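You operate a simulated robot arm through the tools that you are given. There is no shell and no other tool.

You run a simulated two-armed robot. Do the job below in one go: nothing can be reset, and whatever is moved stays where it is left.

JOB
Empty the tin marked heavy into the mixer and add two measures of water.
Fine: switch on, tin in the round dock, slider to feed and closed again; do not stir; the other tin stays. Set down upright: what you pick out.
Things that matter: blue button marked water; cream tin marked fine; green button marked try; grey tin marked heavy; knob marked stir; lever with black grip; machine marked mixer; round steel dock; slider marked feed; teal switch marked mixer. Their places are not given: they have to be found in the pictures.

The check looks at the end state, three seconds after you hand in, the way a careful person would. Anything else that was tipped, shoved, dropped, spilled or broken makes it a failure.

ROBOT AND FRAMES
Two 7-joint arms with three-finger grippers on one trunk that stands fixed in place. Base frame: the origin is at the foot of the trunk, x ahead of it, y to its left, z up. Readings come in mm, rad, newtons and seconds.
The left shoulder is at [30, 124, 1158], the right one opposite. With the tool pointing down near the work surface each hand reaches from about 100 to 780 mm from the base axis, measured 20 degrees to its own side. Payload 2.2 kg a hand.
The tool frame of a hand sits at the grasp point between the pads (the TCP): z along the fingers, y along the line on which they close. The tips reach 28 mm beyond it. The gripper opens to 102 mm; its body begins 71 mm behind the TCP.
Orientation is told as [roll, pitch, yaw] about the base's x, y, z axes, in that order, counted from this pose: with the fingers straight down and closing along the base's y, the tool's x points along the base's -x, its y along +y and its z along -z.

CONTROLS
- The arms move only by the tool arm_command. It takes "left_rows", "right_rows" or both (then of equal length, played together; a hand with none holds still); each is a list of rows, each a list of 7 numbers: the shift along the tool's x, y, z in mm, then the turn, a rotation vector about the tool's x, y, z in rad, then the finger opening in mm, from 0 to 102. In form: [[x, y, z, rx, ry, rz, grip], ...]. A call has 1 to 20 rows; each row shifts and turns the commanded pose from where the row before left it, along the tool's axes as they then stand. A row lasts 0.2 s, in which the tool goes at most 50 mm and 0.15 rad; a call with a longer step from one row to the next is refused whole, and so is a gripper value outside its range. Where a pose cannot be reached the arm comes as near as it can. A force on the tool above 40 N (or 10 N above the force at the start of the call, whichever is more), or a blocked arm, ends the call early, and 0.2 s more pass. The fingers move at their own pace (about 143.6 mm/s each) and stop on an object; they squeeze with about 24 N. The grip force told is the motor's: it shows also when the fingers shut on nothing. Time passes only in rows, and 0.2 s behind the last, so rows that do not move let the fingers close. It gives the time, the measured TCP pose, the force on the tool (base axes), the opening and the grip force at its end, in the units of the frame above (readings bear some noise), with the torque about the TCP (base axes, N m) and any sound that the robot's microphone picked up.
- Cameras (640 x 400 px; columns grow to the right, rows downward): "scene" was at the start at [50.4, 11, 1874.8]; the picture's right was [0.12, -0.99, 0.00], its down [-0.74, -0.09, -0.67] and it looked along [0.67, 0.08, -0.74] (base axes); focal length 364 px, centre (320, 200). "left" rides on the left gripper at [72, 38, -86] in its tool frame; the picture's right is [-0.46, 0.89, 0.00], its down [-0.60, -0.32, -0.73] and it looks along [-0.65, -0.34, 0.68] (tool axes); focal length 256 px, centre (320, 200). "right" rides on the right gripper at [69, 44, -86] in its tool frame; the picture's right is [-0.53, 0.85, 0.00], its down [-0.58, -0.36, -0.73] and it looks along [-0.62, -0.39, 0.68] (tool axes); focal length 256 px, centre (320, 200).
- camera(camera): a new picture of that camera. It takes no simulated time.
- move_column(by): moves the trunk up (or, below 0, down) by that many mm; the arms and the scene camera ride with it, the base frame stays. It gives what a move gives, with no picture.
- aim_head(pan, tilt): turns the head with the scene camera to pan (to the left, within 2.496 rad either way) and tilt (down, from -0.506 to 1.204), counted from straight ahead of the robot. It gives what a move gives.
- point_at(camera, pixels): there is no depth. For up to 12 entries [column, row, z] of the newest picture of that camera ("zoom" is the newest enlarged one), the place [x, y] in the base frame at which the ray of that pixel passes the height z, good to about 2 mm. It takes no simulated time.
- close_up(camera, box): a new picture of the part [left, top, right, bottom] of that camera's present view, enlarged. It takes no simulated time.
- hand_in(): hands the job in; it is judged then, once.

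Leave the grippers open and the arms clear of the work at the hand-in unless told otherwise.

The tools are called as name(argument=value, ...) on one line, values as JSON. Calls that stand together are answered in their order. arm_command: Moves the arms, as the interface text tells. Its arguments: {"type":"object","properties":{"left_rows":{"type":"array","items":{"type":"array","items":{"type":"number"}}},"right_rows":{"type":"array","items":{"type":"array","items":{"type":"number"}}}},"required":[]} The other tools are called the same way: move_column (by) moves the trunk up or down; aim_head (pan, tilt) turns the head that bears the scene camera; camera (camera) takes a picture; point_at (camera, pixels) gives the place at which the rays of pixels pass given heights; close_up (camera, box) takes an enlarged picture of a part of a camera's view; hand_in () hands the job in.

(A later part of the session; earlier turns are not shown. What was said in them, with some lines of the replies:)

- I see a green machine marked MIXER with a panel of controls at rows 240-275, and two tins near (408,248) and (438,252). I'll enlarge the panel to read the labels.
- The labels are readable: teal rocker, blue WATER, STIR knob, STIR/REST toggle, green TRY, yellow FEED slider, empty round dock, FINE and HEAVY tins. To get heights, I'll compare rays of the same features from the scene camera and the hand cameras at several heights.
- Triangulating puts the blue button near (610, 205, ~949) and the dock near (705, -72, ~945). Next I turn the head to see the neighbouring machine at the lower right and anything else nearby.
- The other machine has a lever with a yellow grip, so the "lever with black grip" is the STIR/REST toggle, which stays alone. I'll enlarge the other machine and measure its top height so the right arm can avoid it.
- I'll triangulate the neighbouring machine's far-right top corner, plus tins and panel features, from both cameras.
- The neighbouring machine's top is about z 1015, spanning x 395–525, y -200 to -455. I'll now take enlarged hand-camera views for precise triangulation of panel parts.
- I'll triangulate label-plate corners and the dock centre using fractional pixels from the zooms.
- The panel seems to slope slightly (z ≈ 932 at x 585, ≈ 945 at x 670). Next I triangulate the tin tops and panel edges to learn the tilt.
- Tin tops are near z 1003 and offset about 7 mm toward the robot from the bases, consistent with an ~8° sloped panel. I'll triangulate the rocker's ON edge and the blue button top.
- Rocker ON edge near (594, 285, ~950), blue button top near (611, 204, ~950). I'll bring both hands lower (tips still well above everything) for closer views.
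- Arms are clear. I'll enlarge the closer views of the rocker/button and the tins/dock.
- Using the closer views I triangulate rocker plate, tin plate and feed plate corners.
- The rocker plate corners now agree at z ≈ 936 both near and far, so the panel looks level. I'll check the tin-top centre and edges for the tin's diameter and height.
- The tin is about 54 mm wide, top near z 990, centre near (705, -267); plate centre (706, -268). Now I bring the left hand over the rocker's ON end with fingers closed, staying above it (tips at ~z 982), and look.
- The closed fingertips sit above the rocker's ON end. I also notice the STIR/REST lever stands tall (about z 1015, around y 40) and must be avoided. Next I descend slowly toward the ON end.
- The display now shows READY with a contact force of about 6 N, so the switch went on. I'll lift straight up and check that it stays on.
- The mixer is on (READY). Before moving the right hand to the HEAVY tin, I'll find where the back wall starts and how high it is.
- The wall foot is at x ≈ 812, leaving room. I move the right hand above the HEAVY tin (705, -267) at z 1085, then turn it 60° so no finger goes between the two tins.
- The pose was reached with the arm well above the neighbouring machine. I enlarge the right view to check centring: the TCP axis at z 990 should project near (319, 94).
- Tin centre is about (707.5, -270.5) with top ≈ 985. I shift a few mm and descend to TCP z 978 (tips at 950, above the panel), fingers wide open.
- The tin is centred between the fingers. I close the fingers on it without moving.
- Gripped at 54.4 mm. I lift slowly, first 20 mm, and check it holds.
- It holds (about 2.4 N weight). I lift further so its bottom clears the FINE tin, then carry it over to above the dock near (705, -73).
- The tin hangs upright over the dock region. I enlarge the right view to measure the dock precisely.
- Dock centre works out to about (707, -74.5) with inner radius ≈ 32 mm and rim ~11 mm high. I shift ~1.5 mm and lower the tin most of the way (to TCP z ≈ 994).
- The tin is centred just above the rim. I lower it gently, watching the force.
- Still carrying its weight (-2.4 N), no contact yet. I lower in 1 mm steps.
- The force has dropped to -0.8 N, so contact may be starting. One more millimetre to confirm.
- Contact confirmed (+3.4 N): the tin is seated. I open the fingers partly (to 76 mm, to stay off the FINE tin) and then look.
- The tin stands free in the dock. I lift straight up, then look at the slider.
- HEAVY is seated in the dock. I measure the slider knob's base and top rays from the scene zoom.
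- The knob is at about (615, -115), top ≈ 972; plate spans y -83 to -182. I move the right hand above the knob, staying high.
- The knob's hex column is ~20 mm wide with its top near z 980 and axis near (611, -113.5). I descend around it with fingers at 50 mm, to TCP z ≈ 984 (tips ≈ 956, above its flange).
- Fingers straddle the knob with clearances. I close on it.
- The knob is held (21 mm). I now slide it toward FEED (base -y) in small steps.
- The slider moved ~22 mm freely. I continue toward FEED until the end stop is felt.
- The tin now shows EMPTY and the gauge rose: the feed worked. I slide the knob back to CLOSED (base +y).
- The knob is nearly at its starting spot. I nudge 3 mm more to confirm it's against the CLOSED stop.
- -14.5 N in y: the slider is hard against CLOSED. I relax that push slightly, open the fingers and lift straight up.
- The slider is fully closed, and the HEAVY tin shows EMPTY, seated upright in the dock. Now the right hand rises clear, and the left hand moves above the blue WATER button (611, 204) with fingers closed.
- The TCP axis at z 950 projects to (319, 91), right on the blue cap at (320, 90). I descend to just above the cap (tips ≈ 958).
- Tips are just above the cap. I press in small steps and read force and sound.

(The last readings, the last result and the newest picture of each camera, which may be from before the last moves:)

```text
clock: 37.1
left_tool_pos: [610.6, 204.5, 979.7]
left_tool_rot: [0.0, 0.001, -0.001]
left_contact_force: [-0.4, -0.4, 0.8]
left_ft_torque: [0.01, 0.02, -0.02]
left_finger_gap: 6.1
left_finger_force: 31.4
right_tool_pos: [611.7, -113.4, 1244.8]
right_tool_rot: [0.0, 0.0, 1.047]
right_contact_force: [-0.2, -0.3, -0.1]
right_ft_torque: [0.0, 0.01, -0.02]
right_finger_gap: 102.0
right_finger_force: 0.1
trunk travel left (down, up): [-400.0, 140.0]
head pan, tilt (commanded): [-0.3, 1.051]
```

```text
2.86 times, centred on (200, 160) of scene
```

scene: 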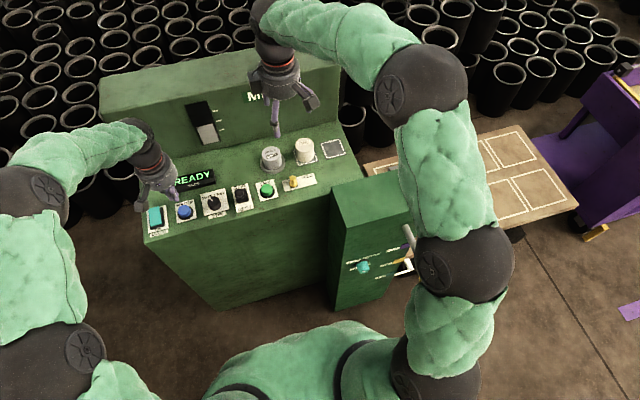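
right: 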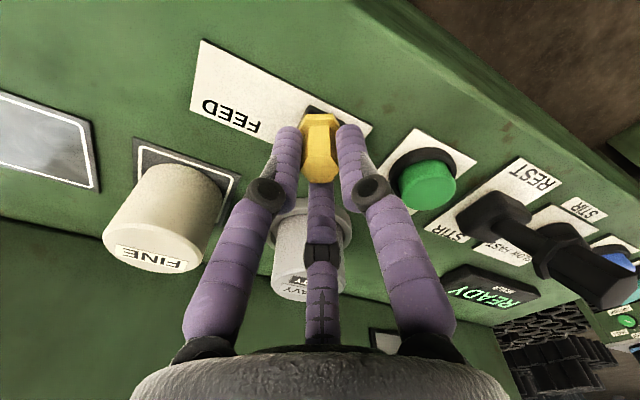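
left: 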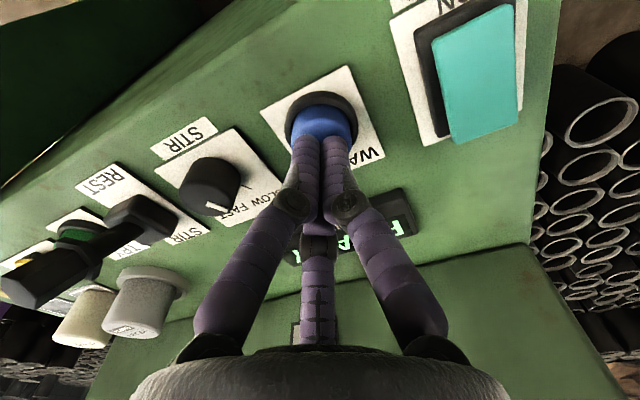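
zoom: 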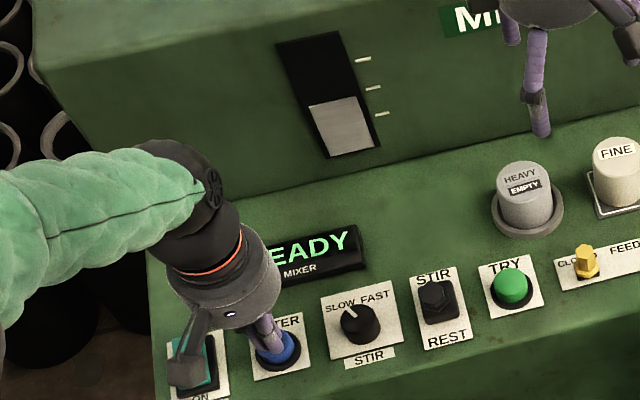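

The finger gap opened to 6 mm with little force; I check how the tips sit on the cap.

close_up(camera="left", box=[240, 60, 400, 200])

close_up(camera="scene", box=[150, 180, 220, 230])

```text
2.86 times, centred on (320, 130) of left
```

zoom: 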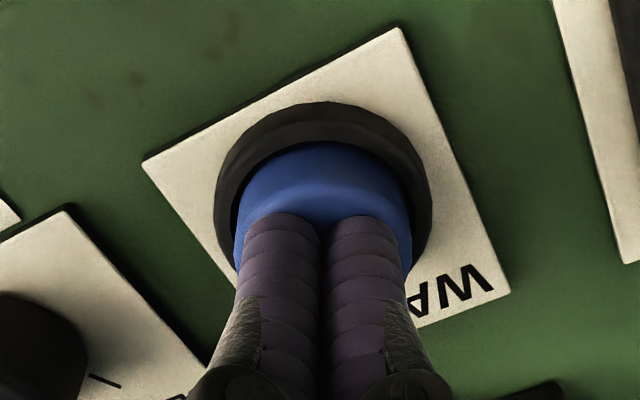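

```text
8.00 times, centred on (185, 205) of scene
```

zoom: 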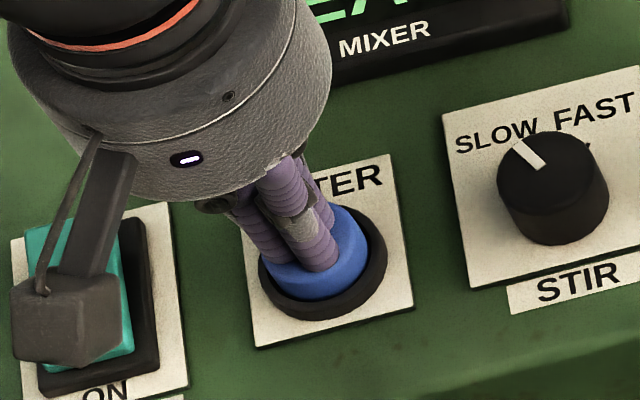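

The three tips rest on the blue cap. I press on, 2 mm at a time.

arm_command(left_rows=[[0, 0, 2, 0, 0, 0, 0], [0, 0, 2, 0, 0, 0, 0]])

close_up(camera="scene", box=[140, 90, 260, 230])

```text
clock: 37.7
left_tool_pos: [609.5, 204.9, 975.9]
left_tool_rot: [0.0, -0.002, 0.0]
left_contact_force: [-2.0, 0.5, 6.4]
left_ft_torque: [-0.01, 0.05, -0.05]
left_finger_gap: 6.1
left_finger_force: 31.9
right_tool_pos: [610.9, -114.2, 1244.5]
right_tool_rot: [0.001, 0.0, 1.046]
right_contact_force: [-0.1, -0.1, 1.4]
right_ft_torque: [-0.05, -0.04, -0.04]
right_finger_gap: 102.2
right_finger_force: 0.1
trunk travel left (down, up): [-400.0, 140.0]
head pan, tilt (commanded): [-0.3, 1.051]
heard: click
```

```text
2.86 times, centred on (200, 160) of scene
```

zoom: 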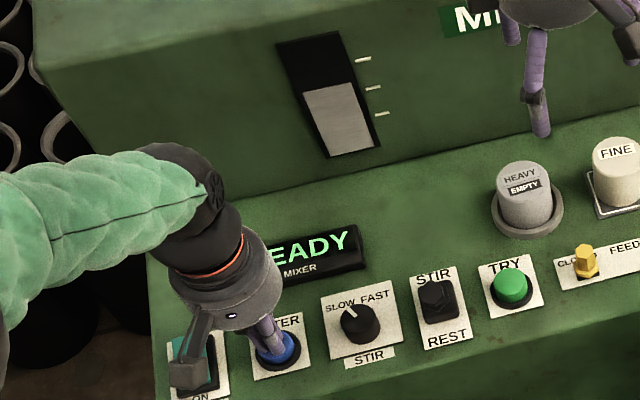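

A click, and the gauge rose by one step: first measure added. I lift 15 mm to release the button fully and check.

arm_command(left_rows=[[0, 0, -5, 0, 0, 0, 0], [0, 0, -10, 0, 0, 0, 0], [0, 0, 0, 0, 0, 0, 0]])

close_up(camera="scene", box=[140, 90, 260, 230])

close_up(camera="scene", box=[150, 180, 220, 230])

```text
clock: 38.5
left_tool_pos: [610.3, 205.0, 990.2]
left_tool_rot: [-0.001, -0.001, 0.0]
left_contact_force: [0.5, -0.4, -0.3]
left_ft_torque: [0.01, 0.01, -0.02]
left_finger_gap: 2.2
left_finger_force: 31.3
right_tool_pos: [612.6, -113.5, 1244.6]
right_tool_rot: [-0.001, -0.002, 1.046]
right_contact_force: [0.0, 1.0, 0.1]
right_ft_torque: [-0.03, -0.02, 0.01]
right_finger_gap: 102.0
right_finger_force: 0.0
trunk travel left (down, up): [-400.0, 140.0]
head pan, tilt (commanded): [-0.3, 1.051]
```

```text
2.86 times, centred on (200, 160) of scene
```

zoom: 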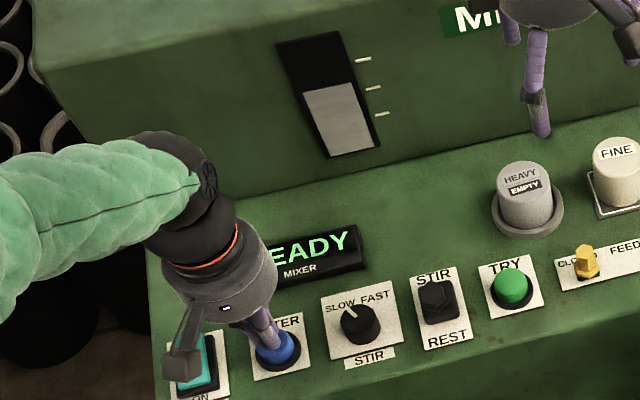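

```text
8.00 times, centred on (185, 205) of scene
```

zoom: 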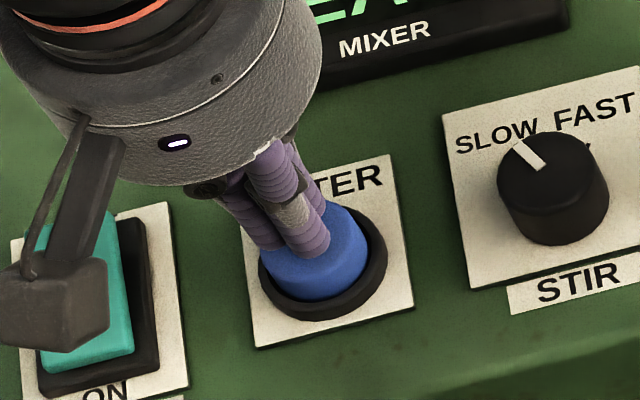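

Button is released (gap back to 2.2 mm). I press a second time to the same depth.

arm_command(left_rows=[[0, 0, 5, 0, 0, 0, 0], [0, 0, 4, 0, 0, 0, 0], [0, 0, 2, 0, 0, 0, 0], [0, 0, 2, 0, 0, 0, 0], [0, 0, 2, 0, 0, 0, 0]])

close_up(camera="scene", box=[140, 90, 260, 230])

```text
clock: 39.7
left_tool_pos: [610.6, 205.3, 976.5]
left_tool_rot: [0.001, -0.003, 0.0]
left_contact_force: [-1.7, -0.8, 6.4]
left_ft_torque: [-0.03, 0.06, -0.02]
left_finger_gap: 6.2
left_finger_force: 31.8
right_tool_pos: [611.2, -114.1, 1245.3]
right_tool_rot: [0.0, -0.001, 1.047]
right_contact_force: [-0.1, 0.8, 0.5]
right_ft_torque: [0.02, -0.01, -0.01]
right_finger_gap: 102.0
right_finger_force: 0.1
trunk travel left (down, up): [-400.0, 140.0]
head pan, tilt (commanded): [-0.3, 1.051]
heard: click
```

```text
2.86 times, centred on (200, 160) of scene
```

zoom: 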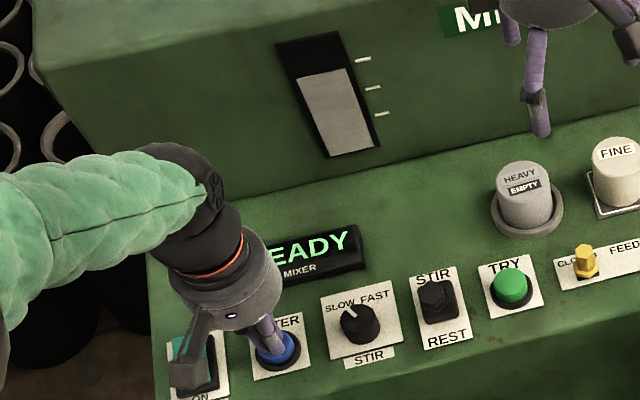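

Second click, gauge up again: two measures added. I lift the left hand straight up and away, opening the fingers once high.

arm_command(left_rows=[[0, 0, -8, 0, 0, 0, 0], [0, 0, -20, 0, 0, 0, 0], [0, 0, -35, 0, 0, 0, 0], [0, 0, -45, 0, 0, 0, 0], [0, 0, -45, 0, 0, 0, 50], [10, 25, -35, 0, 0, 0, 102], [10, 25, -35, 0, 0, 0, 102], [10, 25, -20, 0, 0, 0, 102], [10, 0, 0, 0, 0, 0, 102], [0, 0, 0, 0, 0, 0, 102]], right_rows=[[0, 0, -10, 0, 0, 0.1496, 102], [0, 0, -10, 0, 0, 0.1496, 102], [0, 0, -10, 0, 0, 0.1496, 102], [0, 0, -10, 0, 0, 0.1496, 102], [0, 0, -10, 0, 0, 0.1496, 102], [0, 0, -10, 0, 0, 0.1496, 102], [0, 0, -10, 0, 0, 0.1496, 102], [20, -25, 0, 0, 0, 0, 102], [20, -25, 0, 0, 0, 0, 102], [20, -25, 0, 0, 0, 0, 102]])

camera(camera="scene")

close_up(camera="scene", box=[140, 90, 260, 230])

close_up(camera="scene", box=[230, 110, 360, 210])

close_up(camera="scene", box=[130, 160, 250, 250])

```text
clock: 41.9
left_tool_pos: [569.3, 277.6, 1219.3]
left_tool_rot: [0.0, 0.001, 0.0]
left_contact_force: [-0.2, 0.0, 0.3]
left_ft_torque: [0.01, -0.02, -0.01]
left_finger_gap: 102.0
left_finger_force: 0.0
right_tool_pos: [549.8, -189.9, 1314.3]
right_tool_rot: [0.004, -0.002, -0.001]
right_contact_force: [0.3, 0.2, 0.4]
right_ft_torque: [0.02, -0.03, -0.03]
right_finger_gap: 101.7
right_finger_force: 0.0
trunk travel left (down, up): [-400.0, 140.0]
head pan, tilt (commanded): [-0.3, 1.051]
```

```text
taken
```

scene: 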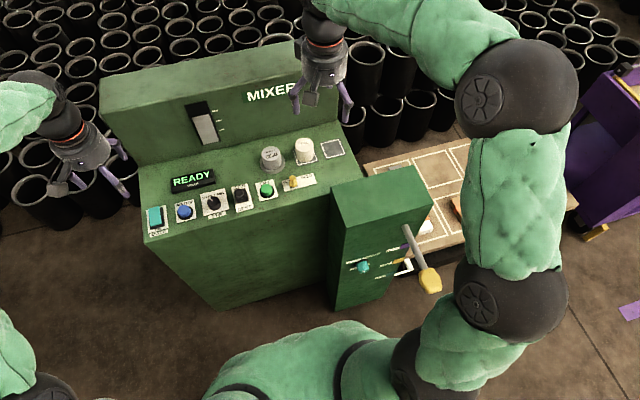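

```text
2.86 times, centred on (200, 160) of scene
```

zoom: 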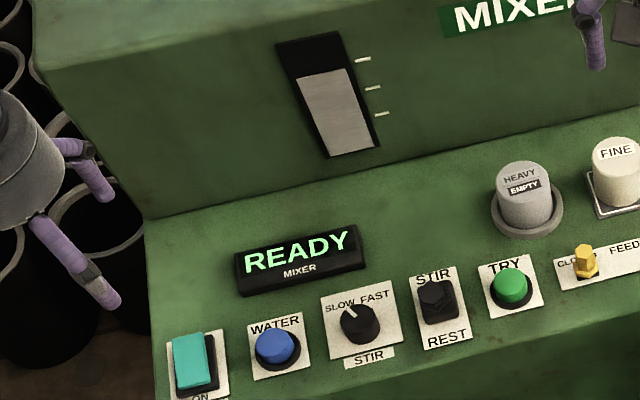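

```text
4.00 times, centred on (295, 160) of scene
```

zoom: 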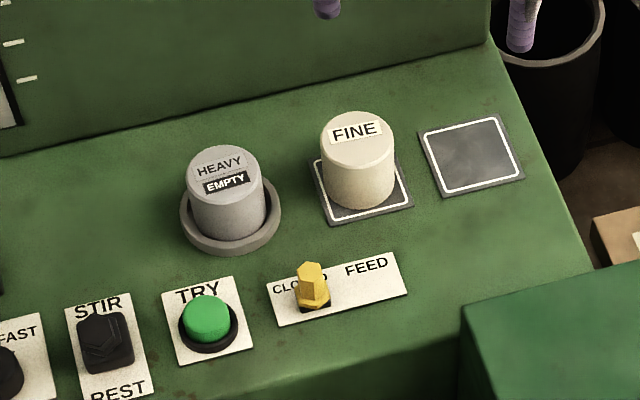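

```text
4.44 times, centred on (190, 205) of scene
```

zoom: 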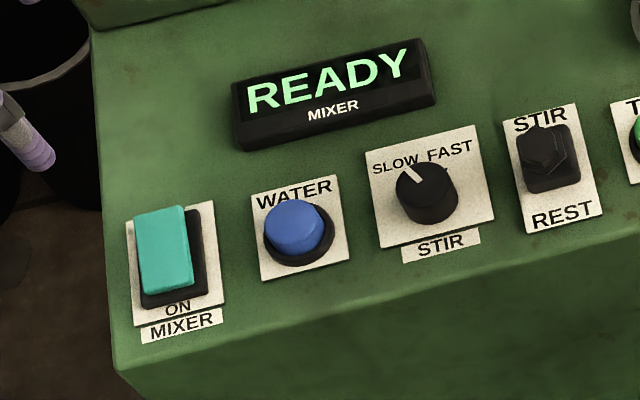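

All checks look right: READY with the rocker on, HEAVY upright in the dock and marked EMPTY, slider back at CLOSED, and two water clicks. The FINE tin, the stir knob, the lever and TRY are untouched. Both grippers are open and the arms are clear, so I hand in.

hand_in()

```text
The job is handed in.
```

The job is handed in: the heavy tin has been emptied into the mixer and two measures of water added. I have not seen the verdict of the check.

- **Switch:** the mixer is on, and its display still reads READY.
- **Heavy tin:** it stands upright in the round dock and now shows EMPTY.
- **Slider:** I moved it to feed until the tin emptied, then back until it was hard against the CLOSED stop.
- **Water:** I pressed the blue button twice. Each press gave a click, and the gauge rose both times.
- **Left alone:** I did not touch the fine tin, the stir knob, the black-gripped lever or the try button.

I left the heavy tin in the dock rather than returning it to its plate, because the notes ask for it there. Both grippers are open and the arms are clear of the work.
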